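You operate a simulated robot arm through the tools that you are given. There is no shell and no other tool. Be economical: measure what you need, move in short steps, check, and stop when the job is done.

Carry out the task below with a simulated robot arm. There is one attempt and no reset: what you move stays moved.

TASK
Swap the used teal tube for the empty orange tube.
Fine: slide the arm to TUBE 1; the used tube goes in the black rack, the orange tube in its place; arm back over it; spill nothing.

It is judged by the outcome, as a careful person would: the job done as asked, and still so three seconds after it is handed in. It fails if anything else is knocked over, pushed out of place, dropped, spilled or broken.

THE ROBOT
A 6-joint arm with a two-finger parallel gripper, fixed in place. Base frame: the origin is at the foot of the arm, x ahead of it, y to its left, z up; the work surface is at about z = 0.786. Lengths are in m, angles in rad, forces in N, time in s.
With the tool pointing down near the work surface it reaches from about 0.24 to 0.64 m from the base axis. Its first joint turns from -1.152 to 1.152 rad. Payload 2.7 kg.
Tool frame: the origin (TCP) lies between the finger pads and is the grasp point; the fingertips stand 0.023 m ahead of it; z points along the fingers, y is the line along which they close. The gripper opens to 0.094 m. The fingers are 0.038 m wide and 0.01 m thick; the gripper's body (0.054 by 0.096 m) begins 0.039 m behind the TCP.
Orientation is told as [roll, pitch, yaw] about the base's x, y, z axes, in that order, counted from this pose: with the fingers straight down and closing along the base's y, the tool's x points along the base's -x, its y along +y and its z along -z.

THE INTERFACE
- The arm moves only by the tool move_arm. Its argument "series" is one flat list of numbers, 7 for each row, row after row: the shift along the tool's x, y, z in units of 50 mm (1.0 is 50 mm), then the turn, a rotation vector about the tool's x, y, z in units of 5 degrees (1.0 is 5 degrees), then the opening, from 0 (shut) to 1 (fully open). In form: [x, y, z, wx, wy, wz, claw, x, y, z, wx, wy, wz, claw, ...]. A call has 1 to 20 rows; each row shifts and turns the commanded pose from where the row before left it, along the tool's axes as they then stand. A call with a number of a shift or a turn outside -1 to 1 is refused whole. A row lasts 0.2 s, in which the tool goes at most 0.05 m and 0.15 rad; a call with a longer step from one row to the next is refused whole, and so is a gripper value outside its range. A pose out of reach is approached as far as the arm can. The call stops where the force on the tool passes 40 N (or 10 N more than at its start, if that is more) or the arm is blocked; 0.2 s more then pass. The fingers move at their own pace (about 0.045 m/s each) and stop on an object; they squeeze with about 30 N. The grip force told is the motor's: it shows also when the fingers shut on nothing. Time passes only in rows, and 0.2 s behind the last, so rows that do not move let the fingers close. It gives the time, the measured TCP pose, the force on the tool (base axes), the opening and the grip force at its end, in the units of the frame above (readings bear some noise), and new pictures: "pictures" is both (left out), scene, wrist or none.
- Cameras (640 x 400 px; columns grow to the right, rows downward): "scene" is fixed at [0.0656, -0.4208, 1.4174]; the picture's right is [0.86, -0.50, 0.00], its down [-0.23, -0.39, -0.89] and it looks along [0.45, 0.77, -0.45] (base axes); focal length 306 px, centre (320, 200). "wrist" rides on the gripper at [-0.039, 0, -0.044] in the tool frame; the picture's right is [0.00, -1.00, 0.00], its down [0.97, 0.00, -0.24] and it looks along [0.24, 0.00, 0.97] (tool axes); focal length 218 px, centre (320, 200).
- pixel_to_xyz(camera, pixels): for up to 12 pixels [column, row] of the newest picture of that camera ("zoom" is the newest enlarged one), the place [x, y, z] in the base frame of the surface seen there, good to about 0.002 m. No time passes.
- close_up(camera, box): a new picture of the part [left, top, right, bottom] of that camera's present view, enlarged. No time passes.
- job_done(): hands the job in; it is judged then, once.

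Work in short steps. Measure before you move; look again where a grasp or a placing could have gone wrong, and mend it. You have 80 turns and 120 pictures in all, the two below and enlarged ones among them. Open the gripper and draw the arm clear of the work before you hand the job in, unless the task says otherwise; then end with one line.

The tools are called after "Emit:" as name(argument=value, ...) on one line, values as JSON. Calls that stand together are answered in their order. move_arm: Moves the arm, as the interface text tells. Its arguments: {"type":"object","properties":{"series":{"type":"array"},"pictures":{"type":"string","enum":["both","scene","wrist","none"]}},"required":["series"]} The other tools are called the same way: pixel_to_xyz (camera, pixels) gives the place of the surface under pixels of a picture; close_up (camera, box) takes an enlarged picture of a part of a camera's view; job_done () hands the job in.

At the start:

```text
time_s: 0.0
eef_pos: [0.3475, -0.087, 1.2927]
orientation: [0.001, 0.001, 0.0]
ft_force: [0.7, -0.3, 1.0]
gripper_width: 0.0938
finger_force: 0.0
```

scene: 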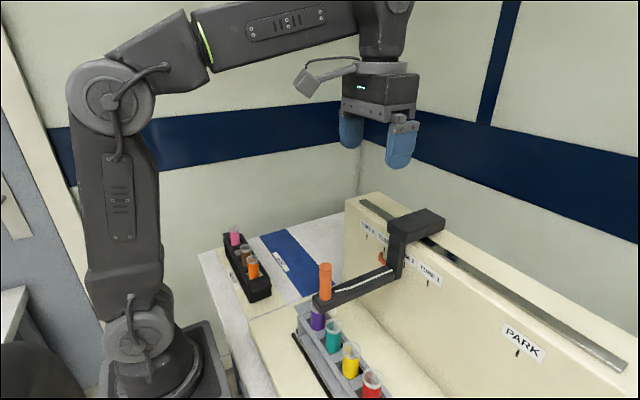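
wrist: 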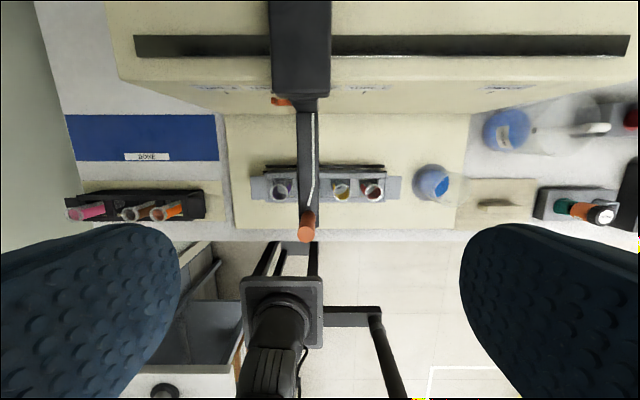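

The scene shows a fraction-collector-like arm with an orange knob (325,280) over a rack of tubes, and a black rack at left (247,265). I look closer at both.

Emit:
close_up(camera="scene", box=[200, 180, 460, 400])

Emit:
close_up(camera="wrist", box=[230, 70, 480, 250])

Emit:
close_up(camera="wrist", box=[50, 100, 240, 240])

```text
1.82 times, centred on (330, 290) of scene
```

zoom: 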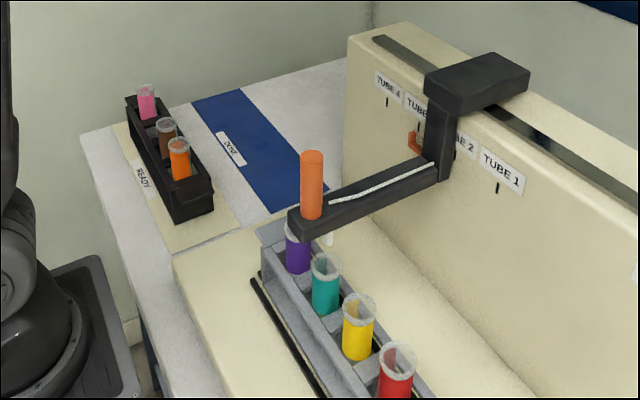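

```text
2.22 times, centred on (355, 160) of wrist
```

zoom: 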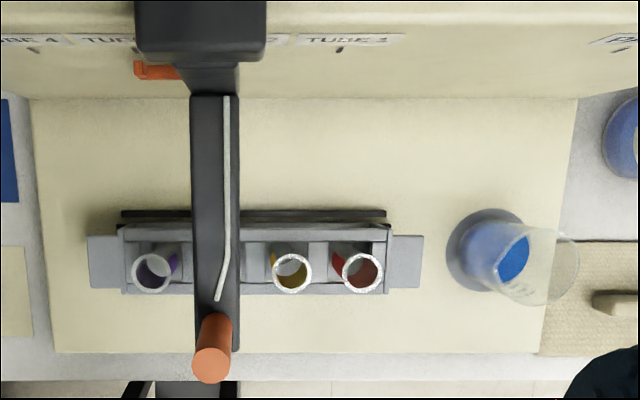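

```text
2.86 times, centred on (145, 170) of wrist
```

zoom: 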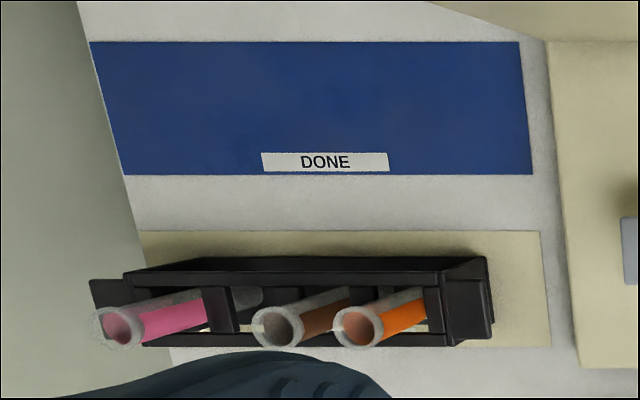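

Emit:
close_up(camera="scene", box=[340, 190, 460, 290])

Emit:
pixel_to_xyz(camera="scene", pixels=[[325, 264], [325, 280], [325, 297], [318, 305], [317, 312], [333, 324], [351, 346], [372, 374], [415, 220], [382, 258], [428, 283], [376, 292]])

Emit:
pixel_to_xyz(camera="wrist", pixels=[[306, 235], [280, 101], [312, 92], [226, 90], [363, 90], [306, 140], [283, 191], [343, 191], [372, 191], [260, 190], [393, 190], [305, 210]])

Emit:
pixel_to_xyz(camera="scene", pixels=[[234, 233], [244, 251], [251, 261], [233, 240], [253, 270], [247, 285], [265, 285], [226, 236], [240, 247], [258, 301], [268, 290], [243, 243]])

```text
4.00 times, centred on (400, 240) of scene
```

zoom: 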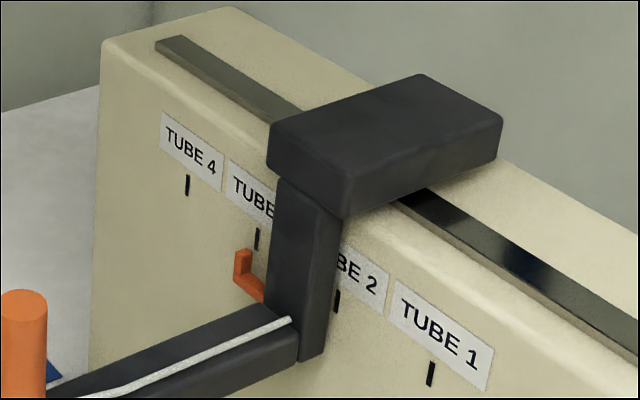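

```text
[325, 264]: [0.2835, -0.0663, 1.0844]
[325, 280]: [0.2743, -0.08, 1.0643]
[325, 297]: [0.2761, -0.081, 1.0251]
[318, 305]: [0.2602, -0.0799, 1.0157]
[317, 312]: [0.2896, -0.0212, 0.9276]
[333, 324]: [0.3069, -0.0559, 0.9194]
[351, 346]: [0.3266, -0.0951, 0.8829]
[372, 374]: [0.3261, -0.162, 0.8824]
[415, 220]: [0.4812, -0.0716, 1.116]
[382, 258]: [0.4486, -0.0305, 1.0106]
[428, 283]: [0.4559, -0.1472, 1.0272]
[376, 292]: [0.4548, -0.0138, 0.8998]
```

```text
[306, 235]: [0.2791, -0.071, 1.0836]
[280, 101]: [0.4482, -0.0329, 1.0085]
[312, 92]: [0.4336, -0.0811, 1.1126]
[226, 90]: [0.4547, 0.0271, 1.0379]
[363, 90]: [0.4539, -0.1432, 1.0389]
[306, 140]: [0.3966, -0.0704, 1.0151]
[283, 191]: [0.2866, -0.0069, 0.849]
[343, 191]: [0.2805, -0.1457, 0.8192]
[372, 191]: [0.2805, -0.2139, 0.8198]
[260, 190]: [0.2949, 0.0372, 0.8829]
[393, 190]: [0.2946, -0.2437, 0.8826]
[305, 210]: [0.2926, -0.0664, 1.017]
```

```text
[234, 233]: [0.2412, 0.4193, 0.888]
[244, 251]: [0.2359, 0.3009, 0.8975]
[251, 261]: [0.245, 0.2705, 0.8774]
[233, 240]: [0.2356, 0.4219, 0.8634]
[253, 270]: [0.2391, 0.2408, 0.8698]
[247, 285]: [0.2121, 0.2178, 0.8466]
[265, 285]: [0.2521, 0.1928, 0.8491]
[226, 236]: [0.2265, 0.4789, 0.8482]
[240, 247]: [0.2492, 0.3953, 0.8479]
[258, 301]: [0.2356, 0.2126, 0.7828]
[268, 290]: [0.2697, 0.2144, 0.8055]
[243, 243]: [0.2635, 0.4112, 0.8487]
```

Emit:
pixel_to_xyz(camera="zoom", pixels=[[187, 185], [257, 238], [337, 300], [430, 374], [240, 262], [248, 285], [262, 296], [245, 250], [285, 250], [325, 250], [310, 345], [265, 360]])

Emit:
close_up(camera="scene", box=[280, 260, 440, 400])

```text
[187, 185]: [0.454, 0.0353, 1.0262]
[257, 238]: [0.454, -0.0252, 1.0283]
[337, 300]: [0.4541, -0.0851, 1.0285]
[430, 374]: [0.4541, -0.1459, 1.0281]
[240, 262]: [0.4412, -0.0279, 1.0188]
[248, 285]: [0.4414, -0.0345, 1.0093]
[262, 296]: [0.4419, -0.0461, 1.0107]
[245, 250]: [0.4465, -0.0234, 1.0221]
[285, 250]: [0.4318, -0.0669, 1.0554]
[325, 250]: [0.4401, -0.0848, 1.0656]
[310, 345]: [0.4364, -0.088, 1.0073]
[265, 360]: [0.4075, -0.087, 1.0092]
```

```text
2.86 times, centred on (360, 330) of scene
```

zoom: 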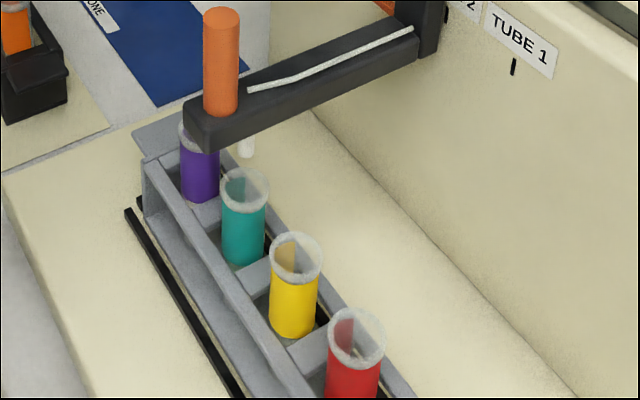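

Emit:
pixel_to_xyz(camera="zoom", pixels=[[246, 150], [243, 212], [225, 190], [243, 170], [268, 192], [240, 205], [320, 262], [270, 255], [385, 335], [329, 332], [221, 15], [355, 357]])

Emit:
close_up(camera="scene", box=[210, 220, 290, 310])

```text
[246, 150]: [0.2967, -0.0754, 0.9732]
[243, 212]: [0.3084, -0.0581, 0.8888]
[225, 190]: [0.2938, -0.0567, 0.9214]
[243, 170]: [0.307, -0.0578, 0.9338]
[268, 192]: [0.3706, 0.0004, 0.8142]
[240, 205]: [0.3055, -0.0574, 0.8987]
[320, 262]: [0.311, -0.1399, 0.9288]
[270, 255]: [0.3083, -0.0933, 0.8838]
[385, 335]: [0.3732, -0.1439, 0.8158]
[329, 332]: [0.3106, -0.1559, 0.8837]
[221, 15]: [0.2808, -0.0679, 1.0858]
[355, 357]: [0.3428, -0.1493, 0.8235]
```

```text
4.44 times, centred on (250, 265) of scene
```

zoom: 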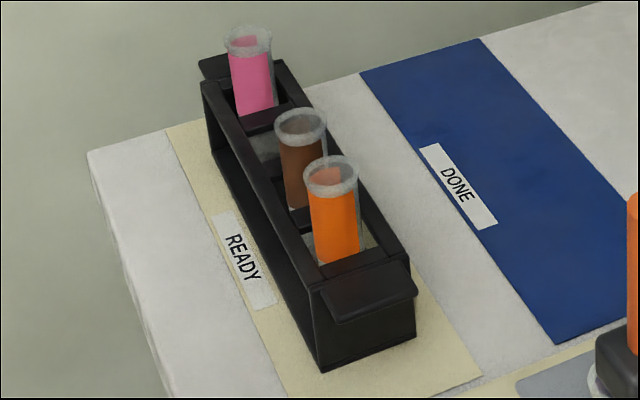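

Emit:
pixel_to_xyz(camera="zoom", pixels=[[305, 178], [331, 190], [356, 175], [333, 230], [315, 225], [358, 225], [275, 125], [300, 137], [248, 50], [325, 280], [245, 110], [370, 285]])

Emit:
move_arm(series=[0.7, 0.15, 0.5, 0, 0, 0, 1, 0.7, 0.15, 0.5, 0, 0, 0, 1, 0, 0, 0.9, 0, 0, 0, 1, 0, 0, 0.9, 0, 0, 0, 1])

```text
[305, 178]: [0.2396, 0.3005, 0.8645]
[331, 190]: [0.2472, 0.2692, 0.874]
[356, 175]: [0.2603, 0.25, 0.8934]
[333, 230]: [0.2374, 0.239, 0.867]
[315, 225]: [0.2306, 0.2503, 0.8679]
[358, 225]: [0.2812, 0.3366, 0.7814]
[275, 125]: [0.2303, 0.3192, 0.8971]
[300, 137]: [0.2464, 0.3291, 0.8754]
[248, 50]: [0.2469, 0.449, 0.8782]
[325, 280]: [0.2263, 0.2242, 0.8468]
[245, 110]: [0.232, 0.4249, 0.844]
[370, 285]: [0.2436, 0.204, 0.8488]
```

```text
time_s: 1.0
eef_pos: [0.2769, -0.0731, 1.1519]
orientation: [0.0, 0.0, 0.0]
ft_force: [0.5, 0.0, -0.1]
gripper_width: 0.094
finger_force: 0.1
```

scene: 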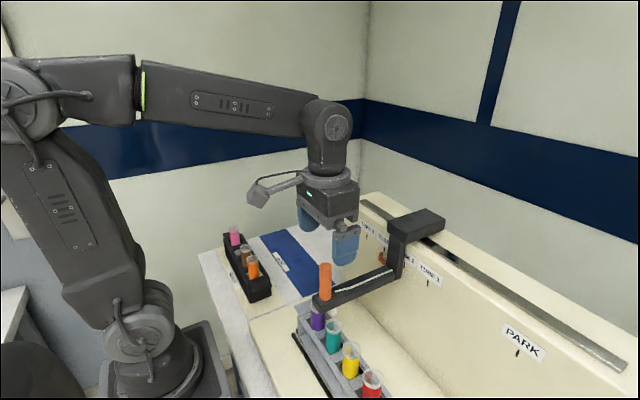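
wrist: 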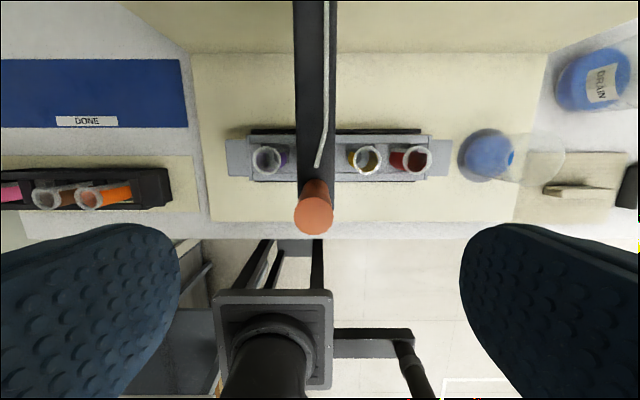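

Emit:
pixel_to_xyz(camera="wrist", pixels=[[314, 214], [298, 214], [330, 214], [314, 198], [314, 230], [267, 151], [365, 151], [416, 151]])

Emit:
move_arm(series=[0, 0, 0.9, 0, 0, 0, 1, 0, 0, 0.9, 0, 0, 0, 1])

```text
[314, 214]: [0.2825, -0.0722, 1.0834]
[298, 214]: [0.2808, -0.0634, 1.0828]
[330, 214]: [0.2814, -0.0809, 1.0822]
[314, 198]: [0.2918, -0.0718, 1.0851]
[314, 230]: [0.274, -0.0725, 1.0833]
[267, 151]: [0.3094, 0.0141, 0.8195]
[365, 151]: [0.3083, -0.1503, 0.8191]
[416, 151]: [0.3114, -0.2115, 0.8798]
```

```text
time_s: 1.6
eef_pos: [0.2786, -0.0734, 1.0624]
orientation: [0.0, -0.003, 0.0]
ft_force: [-0.2, -1.3, -1.3]
gripper_width: 0.0941
finger_force: 0.2
```

scene: 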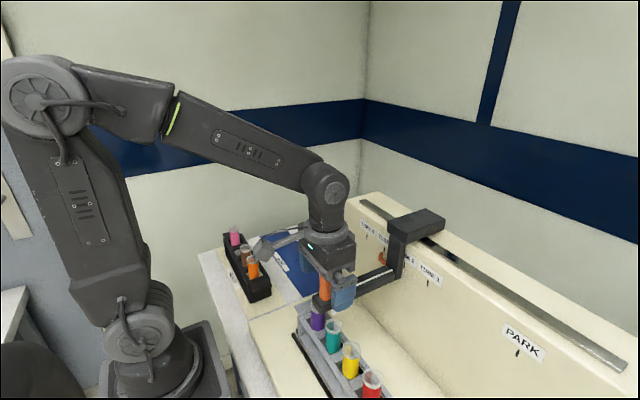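
wrist: 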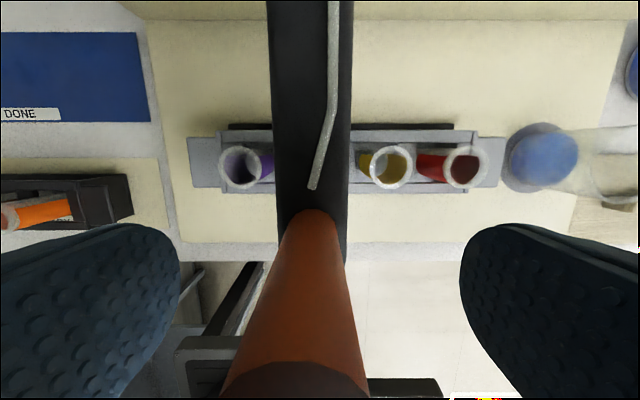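

Handle sits between the fingers; I close on it.

Emit:
move_arm(series=[0, 0, 0, 0, 0, 0, 0.1, 0, 0, 0, 0, 0, 0, 0.1, 0, 0, 0, 0, 0, 0, 0.1, 0, 0, 0, 0, 0, 0, 0.1, 0, 0, 0, 0, 0, 0, 0.1, 0, 0, 0, 0, 0, 0, 0.1], pictures="none")

```text
time_s: 3.0
eef_pos: [0.2769, -0.0738, 1.0621]
orientation: [0.001, 0.0, 0.001]
ft_force: [0.9, 3.0, -0.4]
gripper_width: 0.0219
finger_force: 44.9
```

Emit:
move_arm(series=[0, -0.1, 0, 0, 0, 0, 0.1, 0, -0.2, 0, 0, 0, 0, 0.1, 0, -0.2, 0, 0, 0, 0, 0.1, 0, -0.2, 0, 0, 0, 0, 0.1], pictures="scene")

```text
time_s: 4.0
eef_pos: [0.2773, -0.1083, 1.0628]
orientation: [0.0, 0.001, -0.002]
ft_force: [-1.5, 3.0, -15.2]
gripper_width: 0.0216
finger_force: 45.4
```

scene: 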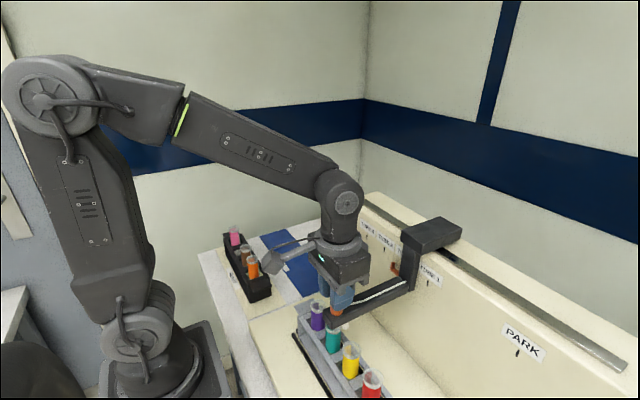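

Emit:
move_arm(series=[0, -0.25, 0, 0, 0, 0, 0.1, 0, -0.25, 0, 0, 0, 0, 0.1, 0, -0.25, 0, 0, 0, 0, 0.1, 0, -0.25, 0, 0, 0, 0, 0.1, 0, -0.25, 0, 0, 0, 0, 0.1, 0, -0.25, 0, 0, 0, 0, 0.1, 0, -0.2, 0, 0, 0, 0, 0.1, 0, 0, 0, 0, 0, 0, 0.1], pictures="scene")

```text
time_s: 5.8
eef_pos: [0.2764, -0.1924, 1.0622]
orientation: [0.001, 0.003, 0.0]
ft_force: [0.9, 5.4, -27.0]
gripper_width: 0.0218
finger_force: 44.5
```

scene: 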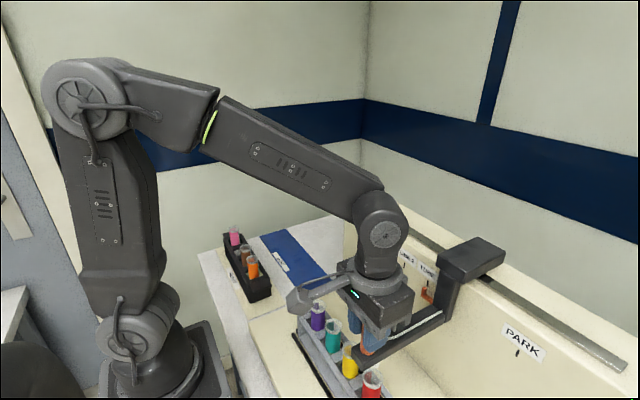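

Emit:
close_up(camera="scene", box=[390, 240, 490, 320])

```text
5.00 times, centred on (440, 280) of scene
```

zoom: 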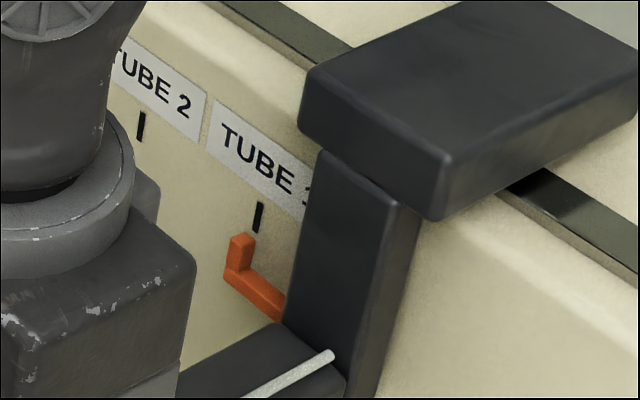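

Emit:
pixel_to_xyz(camera="zoom", pixels=[[258, 217], [237, 252], [240, 236], [248, 245], [300, 380]])

Emit:
move_arm(series=[0, 0, 0, 0, 0, 0, 0.3, 0, 0, 0, 0, 0, 0, 0.5, 0, 0, 0, 0, 0, 0, 0.5, 0, 0, 0, 0, 0, 0, 0.5], pictures="scene")

```text
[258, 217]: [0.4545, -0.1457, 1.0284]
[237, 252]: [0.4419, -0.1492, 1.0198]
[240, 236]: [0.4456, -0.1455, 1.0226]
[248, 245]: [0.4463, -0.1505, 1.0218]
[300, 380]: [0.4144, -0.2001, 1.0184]
```

```text
time_s: 6.8
eef_pos: [0.2785, -0.1927, 1.0631]
orientation: [0.001, 0.0, 0.001]
ft_force: [0.4, 0.4, 0.6]
gripper_width: 0.0469
finger_force: 0.1
```

scene: 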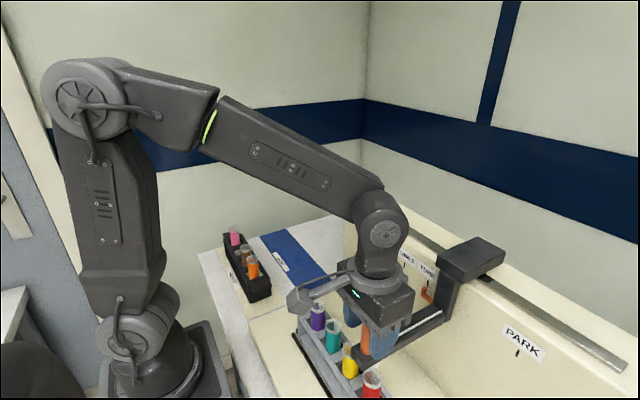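

Emit:
move_arm(series=[0, 0, -0.5, 0, 0, 0, 0.7, 0, 0, -0.9, 0, 0, 0, 0.7, 0, 0, -0.9, 0, 0, 0, 0.7, 0, 0.8, -0.3, 0, 0, 0, 0.7, 0, 0.8, 0, 0, 0, 0, 0.7, 0, 0.8, 0, 0, 0, 0, 0.7], pictures="none")

Emit:
move_arm(series=[0, 0, 0, 0, 0, -1, 0.7, 0, 0, 0, 0, 0, -1, 0.7, 0, 0, 0, 0, 0, -1, 0.7, 0, 0, 0, 0, 0, -1, 0.7, 0, 0, 0, 0, 0, -1, 0.7, 0, 0, 0, 0, 0, -1, 0.7, 0, 0, 0, 0, 0, -1, 0.7, 0, 0, 0, 0, 0, -1, 0.7, 0, 0, 0, 0, 0, -1, 0.7, 0, 0, 0, 0, 0, -1, 0.7, 0, 0, 0, 0, 0, -1, 0.7, 0, 0, 0, 0, 0, -1, 0.7, 0, 0, 0, 0, 0, -1, 0.7, 0, 0, 0, 0, 0, -1, 0.7, 0, 0, 0, 0, 0, -1, 0.7, 0, 0, 0, 0, 0, -1, 0.7, 0, 0, 0, 0, 0, -1, 0.7, 0, 0, 0, 0, 0, -1, 0.7])

```text
time_s: 8.2
eef_pos: [0.2775, -0.0732, 1.193]
orientation: [0.0, -0.001, -0.002]
ft_force: [0.1, 0.3, -0.4]
gripper_width: 0.0657
finger_force: 0.0
```

```text
time_s: 12.0
eef_pos: [0.278, -0.0728, 1.1935]
orientation: [0.0, 0.001, 1.571]
ft_force: [1.0, -1.0, 0.2]
gripper_width: 0.0657
finger_force: 0.0
```

scene: 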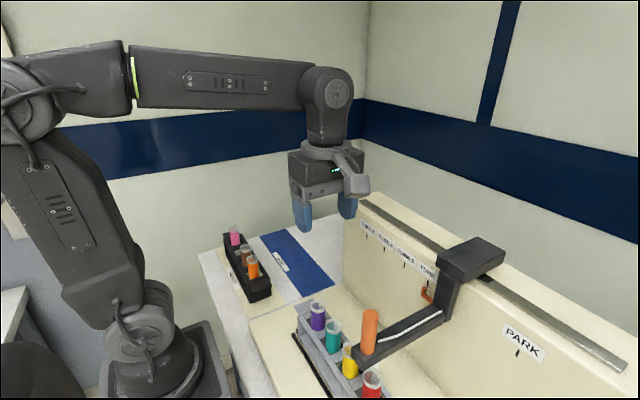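
wrist: 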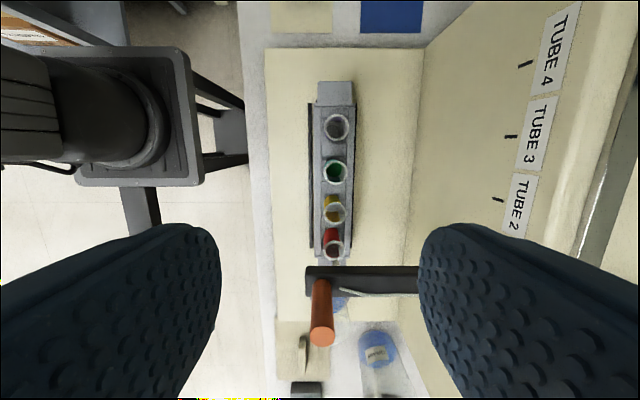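

Emit:
close_up(camera="wrist", box=[290, 100, 386, 270])

Emit:
close_up(camera="wrist", box=[290, 140, 386, 200])

```text
2.35 times, centred on (338, 185) of wrist
```

zoom: 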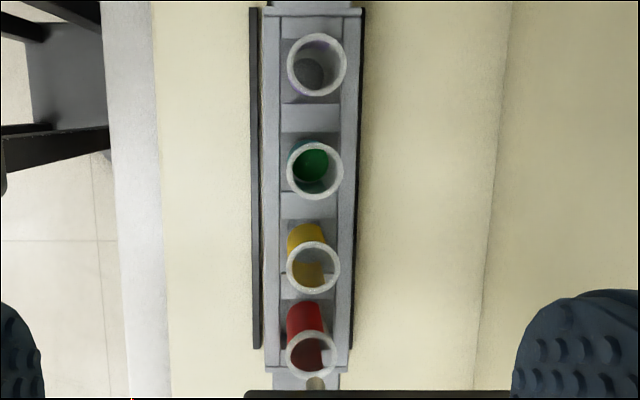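

```text
6.67 times, centred on (338, 170) of wrist
```

zoom: 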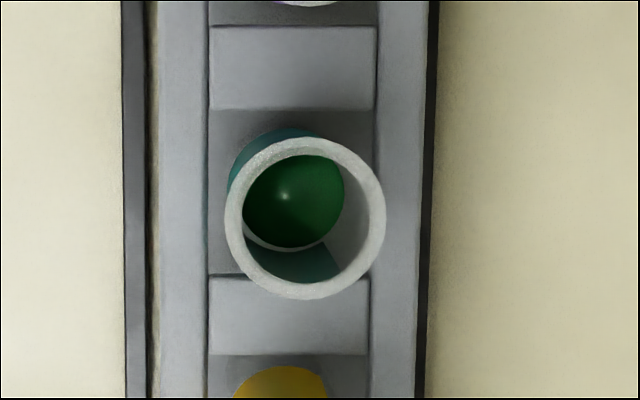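

Emit:
pixel_to_xyz(camera="zoom", pixels=[[234, 217], [375, 217], [305, 146], [305, 291], [290, 65], [290, 310], [180, 200], [395, 200], [295, 200]])

```text
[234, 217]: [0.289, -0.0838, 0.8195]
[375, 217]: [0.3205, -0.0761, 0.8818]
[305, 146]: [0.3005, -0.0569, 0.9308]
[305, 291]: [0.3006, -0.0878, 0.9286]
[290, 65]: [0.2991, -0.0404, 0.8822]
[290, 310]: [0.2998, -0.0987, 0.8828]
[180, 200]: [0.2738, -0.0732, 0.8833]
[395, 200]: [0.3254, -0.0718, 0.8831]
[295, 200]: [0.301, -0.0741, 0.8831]
```

Emit:
move_arm(series=[0, -0.45, 0.6, 0, 0, 0, 0.75, 0, 0, 0.9, 0, 0, 0, 0.75, 0, 0, 0.9, 0, 0, 0, 0.75, 0, 0, 0.9, 0, 0, 0, 0.75, 0, 0, 0.9, 0, 0, 0, 0.75])

```text
time_s: 13.2
eef_pos: [0.3001, -0.0725, 0.9826]
orientation: [0.0, 0.0, 1.569]
ft_force: [0.5, -0.5, 0.0]
gripper_width: 0.0707
finger_force: 0.0
```

scene: 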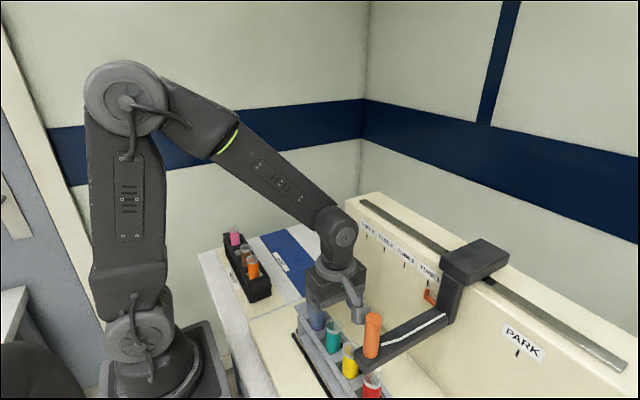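
wrist: 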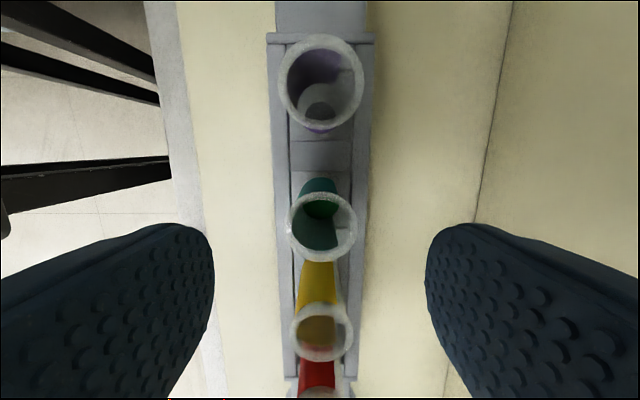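

Emit:
move_arm(series=[0, 0, 0.5, 0, 0, 0, 0.75, 0, 0, 0.5, 0, 0, 0, 0.75, 0, 0, 0.34, 0, 0, 0, 0.75, 0, 0, 0, 0, 0, 0, 0.5, 0, 0, 0, 0, 0, 0, 0.35, 0, 0, 0, 0, 0, 0, 0.25, 0, 0, 0, 0, 0, 0, 0.2, 0, 0, 0, 0, 0, 0, 0.15, 0, 0, 0, 0, 0, 0, 0.15])

```text
time_s: 15.2
eef_pos: [0.2997, -0.0733, 0.9152]
orientation: [-0.002, 0.0, 1.571]
ft_force: [-0.1, 0.5, 0.3]
gripper_width: 0.0297
finger_force: 30.0
```

scene: 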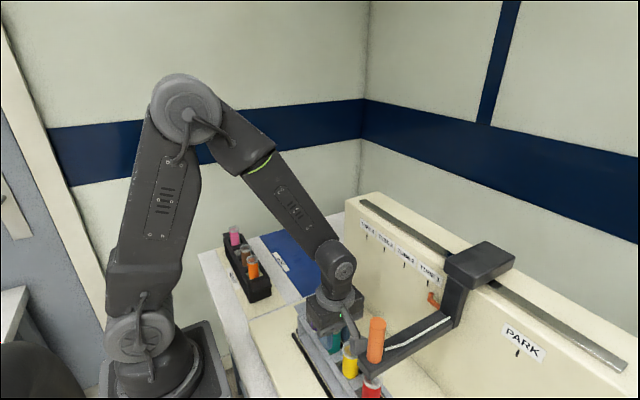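
wrist: 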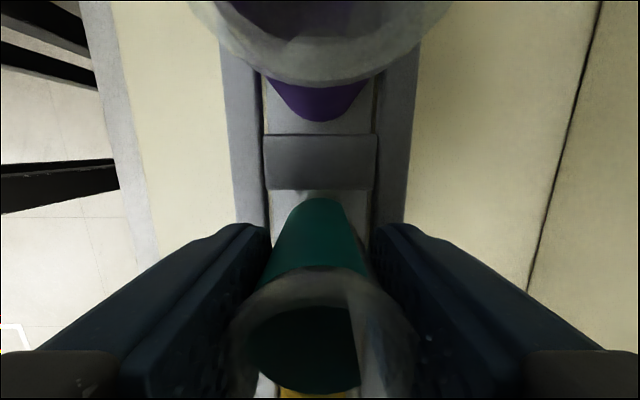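

Emit:
close_up(camera="scene", box=[390, 240, 490, 320])

```text
5.00 times, centred on (440, 280) of scene
```

zoom: 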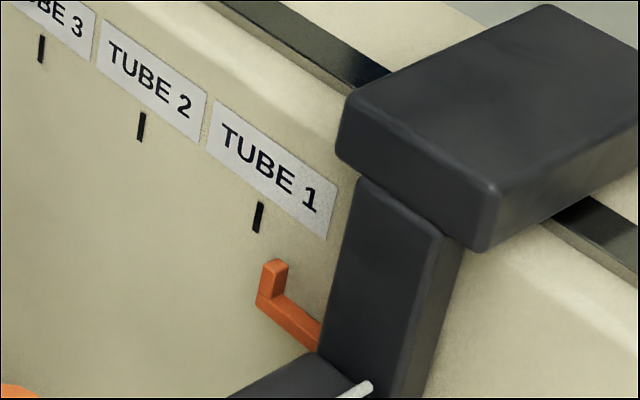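

Emit:
pixel_to_xyz(camera="zoom", pixels=[[273, 264], [268, 280], [258, 217]])

Emit:
move_arm(series=[0, 0, 0, 0, 0, 0, 0.15, 0, 0, 0, 0, 0, 0, 0.15, 0, 0, 0, 0, 0, 0, 0.15, 0, 0, 0, 0, 0, 0, 0.15, 0, 0, 0, 0, 0, 0, 0.15, 0, 0, 0, 0, 0, 0, 0.15, 0, 0, 0, 0, 0, 0, 0.15, 0, 0, 0, 0, 0, 0, 0.15, 0, 0, 0, 0, 0, 0, 0.15], pictures="none")

Emit:
close_up(camera="scene", box=[390, 240, 490, 320])

```text
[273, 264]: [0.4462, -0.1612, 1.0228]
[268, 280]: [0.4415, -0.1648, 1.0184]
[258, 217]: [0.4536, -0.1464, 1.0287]
```

```text
time_s: 17.2
eef_pos: [0.3, -0.0726, 0.917]
orientation: [0.0, -0.001, 1.57]
ft_force: [-0.2, 1.2, 0.3]
gripper_width: 0.0298
finger_force: 30.0
```

```text
5.00 times, centred on (440, 280) of scene
```

zoom: 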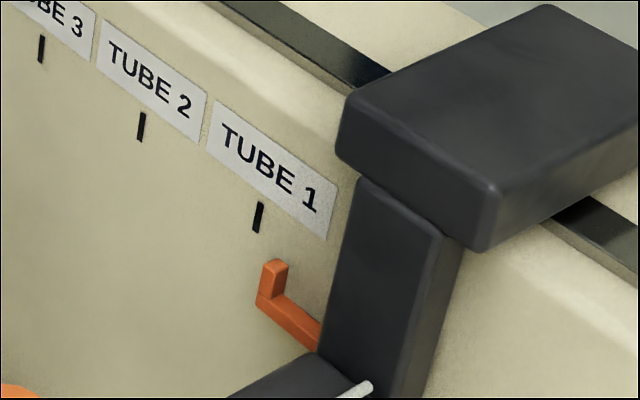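

Emit:
close_up(camera="scene", box=[280, 220, 420, 400])

```text
2.22 times, centred on (350, 310) of scene
```

zoom: 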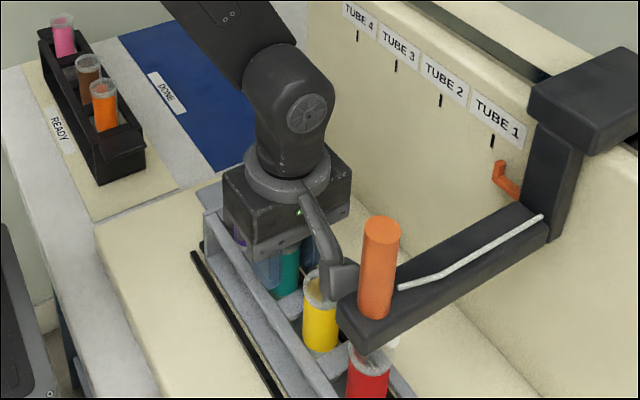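

The wrist bracket (zoom ~(335,275)) sticks out toward -y and has nudged the slide arm off TUBE 1; measuring it.

Emit:
pixel_to_xyz(camera="zoom", pixels=[[345, 280], [335, 295], [330, 280], [352, 270], [340, 263], [318, 225], [325, 300], [312, 275], [300, 195], [365, 290], [310, 235]])

```text
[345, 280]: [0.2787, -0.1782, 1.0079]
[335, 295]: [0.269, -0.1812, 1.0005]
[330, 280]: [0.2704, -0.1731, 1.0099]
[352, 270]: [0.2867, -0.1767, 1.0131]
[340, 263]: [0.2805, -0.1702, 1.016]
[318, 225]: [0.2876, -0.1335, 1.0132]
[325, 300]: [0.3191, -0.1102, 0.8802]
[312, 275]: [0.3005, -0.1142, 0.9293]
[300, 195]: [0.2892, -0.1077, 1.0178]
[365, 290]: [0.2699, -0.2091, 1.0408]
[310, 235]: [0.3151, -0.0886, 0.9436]
```

Emit:
move_arm(series=[0, 0, 0, 0, 0, 0, 0.4, 0, 0, 0, 0, 0, 0, 0.7, 0, 0, 0, 0, 0, 0, 0.75, 0, 0, 0, 0, 0, 0, 0.75, -0.2, 0, 0, 0, 0, 0, 0.75, 0, 0, -0.5, 0, 0, 0, 0.75, 0, 0, -0.9, 0, 0, 0, 0.75, 0, 0, -0.9, 0, 0, 0, 0.75, 0, 0, -0.9, 0, 0, 0, 0.75, 0, 0, -0.9, 0, 0, 0, 0.75, 0, 0, -0.9, 0, 0, 0, 0.75])

Emit:
move_arm(series=[0, 0, 0, 0, 0, 1, 0.75, 0, 0, 0, 0, 0, 1, 0.75, 0, 0, 0, 0, 0, 1, 0.75, 0, 0, 0, 0, 0, 1, 0.75, 0, 0, 0, 0, 0, 1, 0.75, 0, 0, 0, 0, 0, 1, 0.75, 0, 0, 0, 0, 0, 1, 0.75, 0, 0, 0, 0, 0, 1, 0.75, 0, 0, 0, 0, 0, 1, 0.75, 0, 0, 0, 0, 0, 1, 0.75, 0, 0, 0, 0, 0, 1, 0.75, 0, 0, 0, 0, 0, 1, 0.75, 0, 0, 0, 0, 0, 1, 0.75, 0, 0, 0, 0, 0, 1, 0.75, 0, 0, 0, 0, 0, 1, 0.75, 0, 0, 0, 0, 0, 1, 0.75, 0, 0, 0, 0, 0, 1, 0.75, 0, 0, 0, 0, 0, 1, 0.75])

```text
time_s: 19.6
eef_pos: [0.2995, -0.0617, 1.1661]
orientation: [-0.001, -0.001, 1.572]
ft_force: [0.1, 0.1, -0.6]
gripper_width: 0.0704
finger_force: 0.0
```

scene: 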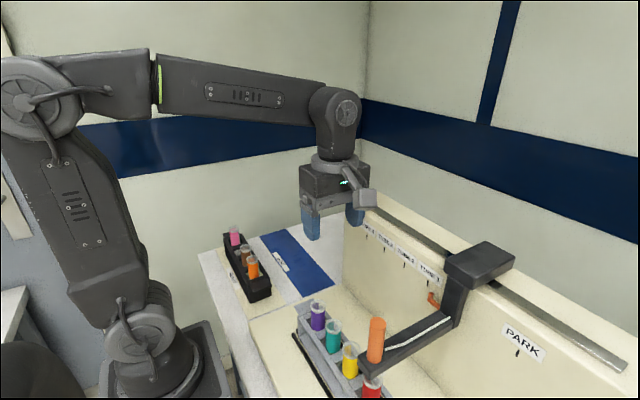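
wrist: 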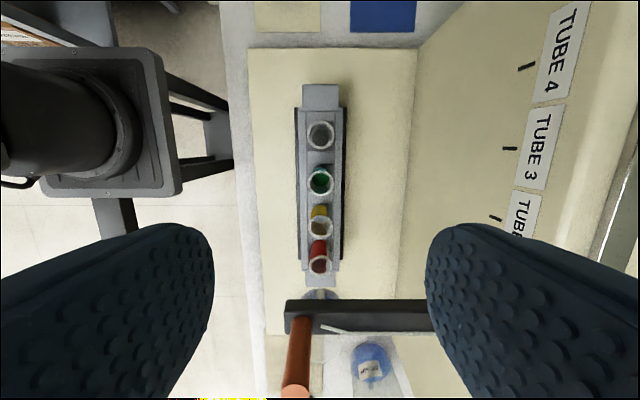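

```text
time_s: 23.4
eef_pos: [0.299, -0.0634, 1.166]
orientation: [0.0, 0.0, -0.002]
ft_force: [-0.8, 0.3, 0.8]
gripper_width: 0.0707
finger_force: 0.0
```

scene: 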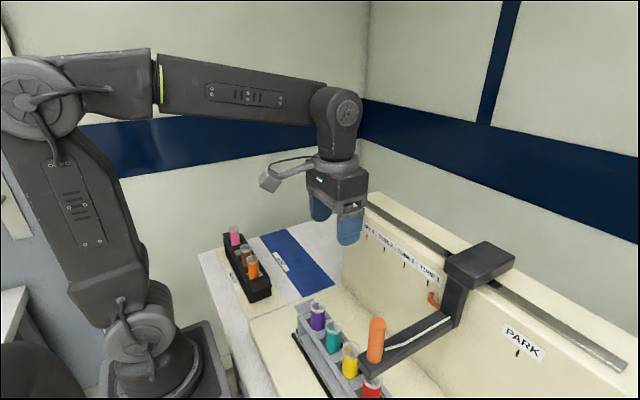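
wrist: 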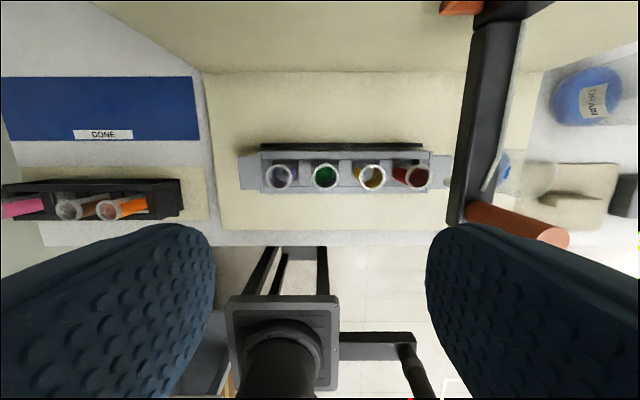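

Emit:
move_arm(series=[0.44, -0.7, 0, 0, 0, 0, 1, 0, -0.75, 0, 0, 0, 0, 1, 0, -0.75, 0, 0, 0, 0, 1, 0, -0.72, 0, 0, 0, 0, 1, 0, 0, 0, 0, 0, 0, 1], pictures="wrist")

```text
time_s: 24.6
eef_pos: [0.2772, -0.2074, 1.1663]
orientation: [0.001, 0.0, 0.0]
ft_force: [-0.1, -0.4, 0.4]
gripper_width: 0.0939
finger_force: 0.1
```

wrist: 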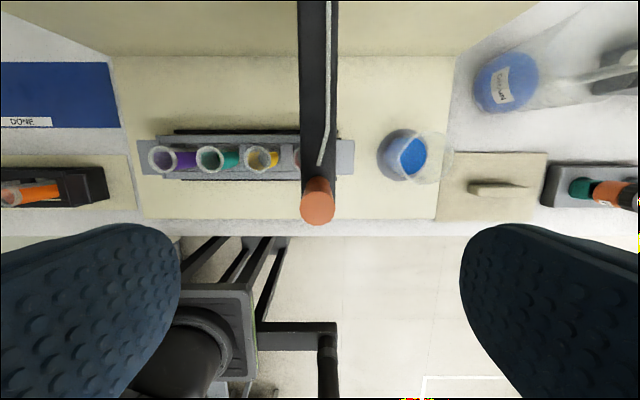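

Handle is centred between the fingers (318,202). I descend, grip, slide +y to return to TUBE 1 and release after a rest.

Emit:
move_arm(series=[0, 0, 0.8, 0, 0, 0, 1, 0, 0, 0.8, 0, 0, 0, 1, 0, 0, 0.48, 0, 0, 0, 1, 0, 0, 0, 0, 0, 0, 0.6, 0, 0, 0, 0, 0, 0, 0.4, 0, 0, 0, 0, 0, 0, 0.1, 0, 0, 0, 0, 0, 0, 0.1, 0, 0, 0, 0, 0, 0, 0.1, 0, 0, 0, 0, 0, 0, 0.1, 0, 0.1, 0, 0, 0, 0, 0.1, 0, 0.11, 0, 0, 0, 0, 0.1, 0, 0.1, 0, 0, 0, 0, 0.1, 0, 0, 0, 0, 0, 0, 0.1], pictures="none")

Emit:
close_up(camera="scene", box=[390, 240, 490, 320])

Emit:
pixel_to_xyz(camera="zoom", pixels=[[258, 217], [237, 252], [240, 236], [248, 245]])

```text
time_s: 27.4
eef_pos: [0.2788, -0.1938, 1.0621]
orientation: [0.001, 0.001, 0.001]
ft_force: [-1.0, -0.7, -9.8]
gripper_width: 0.0217
finger_force: 44.8
```

```text
5.00 times, centred on (440, 280) of scene
```

zoom: 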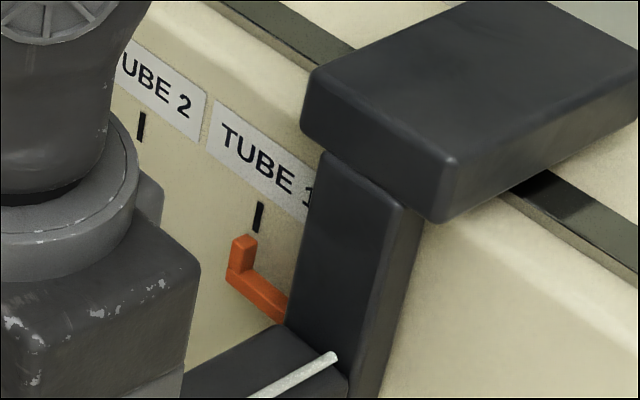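

```text
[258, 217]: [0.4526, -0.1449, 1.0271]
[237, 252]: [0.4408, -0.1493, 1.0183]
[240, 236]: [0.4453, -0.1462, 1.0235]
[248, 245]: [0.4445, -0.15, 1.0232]
```

Emit:
move_arm(series=[0, 0.03, 0, 0, 0, 0, 0.1, 0, 0, 0, 0, 0, 0, 0.1, 0, 0, 0, 0, 0, 0, 0.25, 0, 0, 0, 0, 0, 0, 0.6, 0, 0, 0, 0, 0, 0, 0.75, 0, 0, 0, 0, 0, 0, 0.75, 0, 0, -0.5, 0, 0, 0, 0.75, 0, 0, -0.9, 0, 0, 0, 0.75, 0, 0, -0.9, 0, 0, 0, 0.75, -0.2, 0.8, -0.3, 0, 0, 0, 0.75, -0.2, 0.8, 0, 0, 0, 0, 0.75, 0, 0.8, 0, 0, 0, 0, 0.75], pictures="none")

Emit:
move_arm(series=[0, 0, 0, 0, 0, 1, 0.75, 0, 0, 0, 0, 0, 1, 0.75, 0, 0, 0, 0, 0, 1, 0.75, 0, 0, 0, 0, 0, 1, 0.75, 0, 0, 0, 0, 0, 1, 0.75, 0, 0, 0, 0, 0, 1, 0.75, 0, 0, 0, 0, 0, 1, 0.75, 0, 0, 0, 0, 0, 1, 0.75, 0, 0, 0, 0, 0, 1, 0.75, 0, 0, 0, 0, 0, 1, 0.75, 0, 0, 0, 0, 0, 1, 0.75, 0, 0, 0, 0, 0, 1, 0.75, 0, 0, 0, 0, 0, 1, 0.75, 0, 0, 0, 0, 0, 1, 0.75, 0, 0, 0, 0, 0, 1, 0.75, 0, 0, 0, 0, 0, 1, 0.75, 0, 0, 0, 0, 0, 1, 0.75, 0, 0, 0, 0, 0, 1, 0.75])

```text
time_s: 30.0
eef_pos: [0.2981, -0.0709, 1.1907]
orientation: [0.0, 0.0, -0.001]
ft_force: [-0.8, -0.1, -0.1]
gripper_width: 0.0706
finger_force: 0.1
```

```text
time_s: 33.8
eef_pos: [0.2987, -0.0728, 1.1923]
orientation: [0.0, 0.0, -1.572]
ft_force: [0.2, 0.3, 0.6]
gripper_width: 0.0704
finger_force: 0.0
```

scene: 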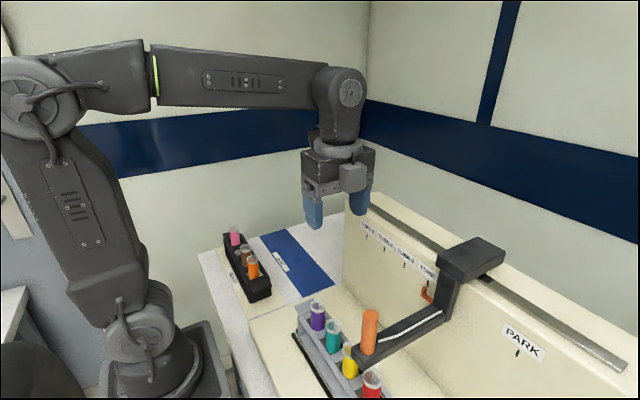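
wrist: 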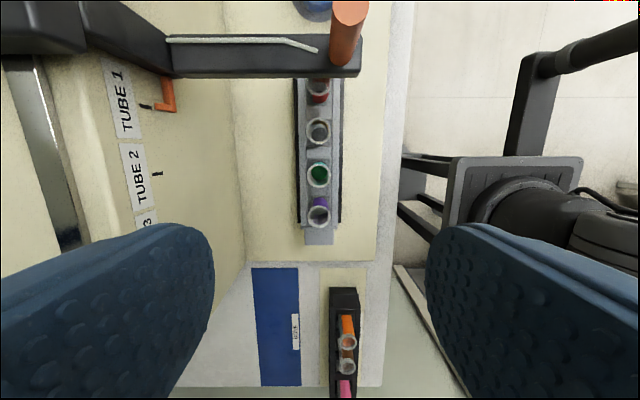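

Emit:
pixel_to_xyz(camera="scene", pixels=[[352, 178], [352, 190], [342, 188], [362, 188], [340, 168], [365, 168], [333, 185]])

```text
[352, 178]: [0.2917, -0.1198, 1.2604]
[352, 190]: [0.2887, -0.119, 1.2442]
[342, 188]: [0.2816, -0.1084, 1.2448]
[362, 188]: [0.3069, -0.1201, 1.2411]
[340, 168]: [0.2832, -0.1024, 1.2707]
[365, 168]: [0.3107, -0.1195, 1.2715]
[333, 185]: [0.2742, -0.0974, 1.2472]
```

Emit:
move_arm(series=[0, 0.03, 0.9, 0, 0, 0, 0.75, 0, 0, 0.9, 0, 0, 0, 0.75, 0, 0, 0.9, 0, 0, 0, 0.75, 0, 0, 0.9, 0, 0, 0, 0.75, 0, 0, 0.6, 0, 0, 0, 0.75, 0, 0, 0.5, 0, 0, 0, 0.75, 0, 0, 0.5, 0, 0, 0, 0.75, 0, 0, 0.34, 0, 0, 0, 0.75, 0, 0, 0, 0, 0, 0, 0.5, 0, 0, 0, 0, 0, 0, 0.35, 0, 0, 0, 0, 0, 0, 0.25, 0, 0, 0, 0, 0, 0, 0.2, 0, 0, 0, 0, 0, 0, 0.15, 0, 0, 0, 0, 0, 0, 0.15])

```text
time_s: 36.8
eef_pos: [0.3004, -0.072, 0.9157]
orientation: [0.0, 0.002, -1.572]
ft_force: [-0.3, 0.0, -0.5]
gripper_width: 0.03
finger_force: 30.0
```

scene: 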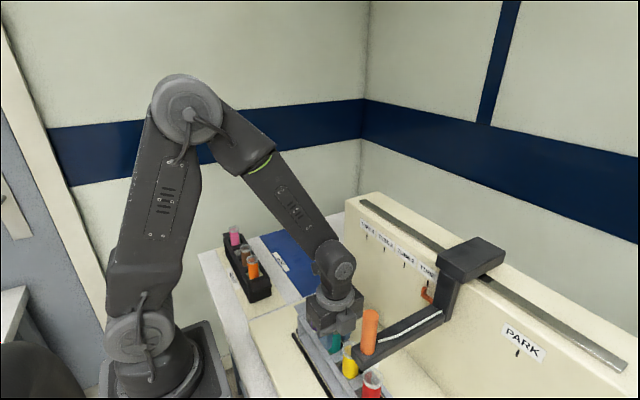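
wrist: 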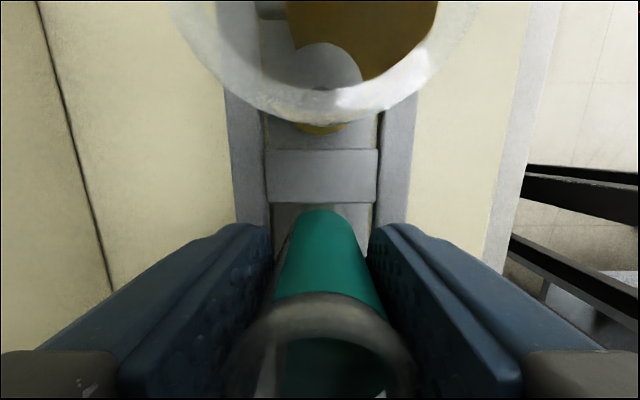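

Emit:
move_arm(series=[0, 0, -0.1, 0, 0, 0, 0.15, 0, 0, -0.2, 0, 0, 0, 0.15, 0, 0, -0.3, 0, 0, 0, 0.15, 0, 0, -0.4, 0, 0, 0, 0.15, 0, 0, -0.4, 0, 0, 0, 0.15, 0, 0, -0.4, 0, 0, 0, 0.15, 0, 0, -0.4, 0, 0, 0, 0.15, 0, 0, -0.4, 0, 0, 0, 0.15, 0, 0, -0.4, 0, 0, 0, 0.15, 0, 0, -0.3, 0, 0, 0, 0.15, 0, 0, -0.1, 0, 0, 0, 0.15])

```text
time_s: 39.2
eef_pos: [0.3, -0.0719, 1.0855]
orientation: [0.002, 0.001, -1.57]
ft_force: [0.5, -0.2, -0.3]
gripper_width: 0.0299
finger_force: 30.0
```

scene: 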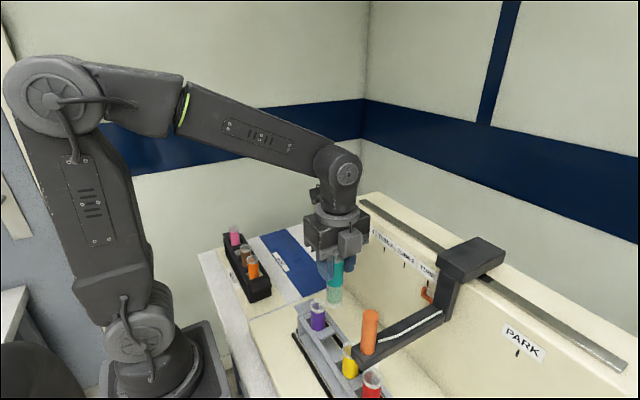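
wrist: 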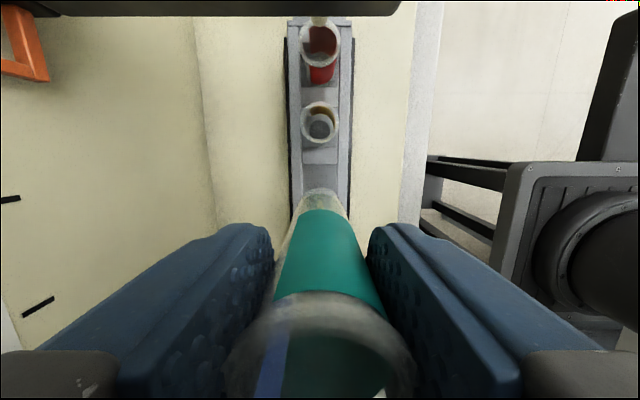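

Emit:
pixel_to_xyz(camera="scene", pixels=[[334, 302], [334, 298], [334, 285], [336, 270]])

Emit:
close_up(camera="scene", box=[315, 250, 365, 310])

Emit:
close_up(camera="scene", box=[215, 225, 275, 305])

```text
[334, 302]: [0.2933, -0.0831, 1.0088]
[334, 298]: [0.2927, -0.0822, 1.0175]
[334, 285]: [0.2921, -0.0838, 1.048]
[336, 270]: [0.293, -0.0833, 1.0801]
```

```text
6.67 times, centred on (340, 280) of scene
```

zoom: 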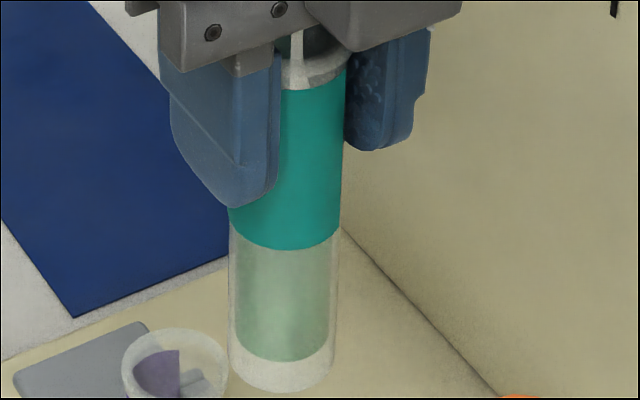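

```text
5.00 times, centred on (245, 265) of scene
```

zoom: 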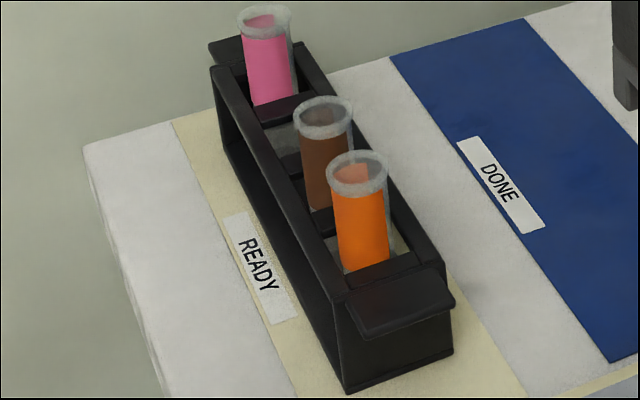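

Emit:
move_arm(series=[0.2, 0, -0.1, 0, 0, 0, 0.15, 0.4, 0, -0.2, 0, 0, 0, 0.15, 0.5, -0.1, -0.2, 0, 0, 0, 0.15, 0.6, -0.1, -0.2, 0, 0, 0, 0.15, 0.6, -0.1, 0, 0, 0, 0, 0.15, 0.6, -0.1, 0, 0, 0, 0, 0.15, 0.6, -0.1, 0, 0, 0, 0, 0.15, 0.5, -0.1, 0, 0, 0, 0, 0.15, 0.4, -0.1, 0, 0, 0, 0, 0.15, 0.3, 0, 0, 0, 0, 0, 0.15, 0.1, 0, 0, 0, 0, 0, 0.15, 0, 0, 0, 0, 0, 0, 0.15])

```text
time_s: 41.8
eef_pos: [0.2644, 0.1689, 1.12]
orientation: [0.0, -0.001, -1.571]
ft_force: [0.2, -0.1, -1.0]
gripper_width: 0.0299
finger_force: 30.0
```

scene: 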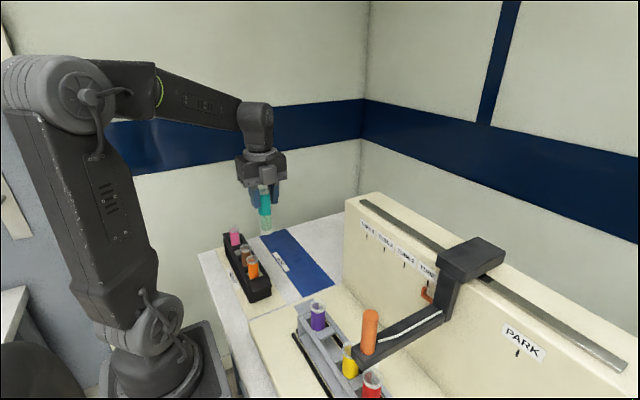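
wrist: 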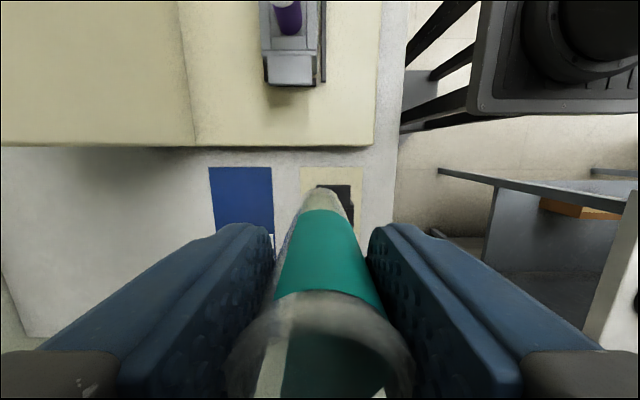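

Emit:
pixel_to_xyz(camera="zoom", pixels=[[285, 108], [300, 97], [270, 117], [292, 165], [320, 220], [375, 275], [250, 110], [300, 200], [330, 62], [385, 190], [345, 210], [320, 160]])

Emit:
close_up(camera="scene", box=[225, 225, 265, 285])

```text
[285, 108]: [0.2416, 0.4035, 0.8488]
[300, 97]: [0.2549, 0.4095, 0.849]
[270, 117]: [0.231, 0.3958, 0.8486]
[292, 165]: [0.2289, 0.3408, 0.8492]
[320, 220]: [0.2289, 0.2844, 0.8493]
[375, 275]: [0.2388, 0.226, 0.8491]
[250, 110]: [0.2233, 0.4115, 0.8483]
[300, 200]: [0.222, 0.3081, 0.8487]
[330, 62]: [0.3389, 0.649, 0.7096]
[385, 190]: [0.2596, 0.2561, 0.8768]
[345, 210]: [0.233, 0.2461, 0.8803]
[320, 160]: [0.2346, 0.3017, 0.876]
```

```text
6.67 times, centred on (245, 255) of scene
```

zoom: 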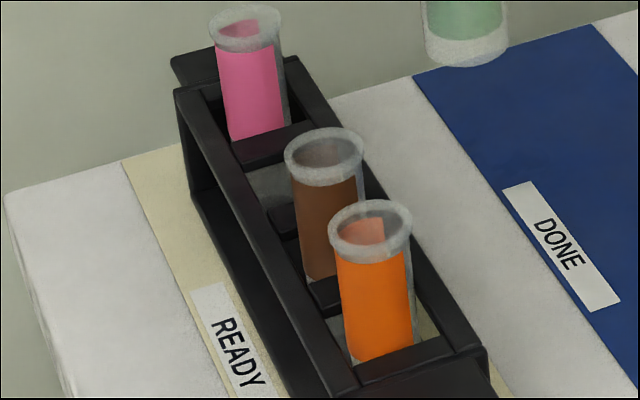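

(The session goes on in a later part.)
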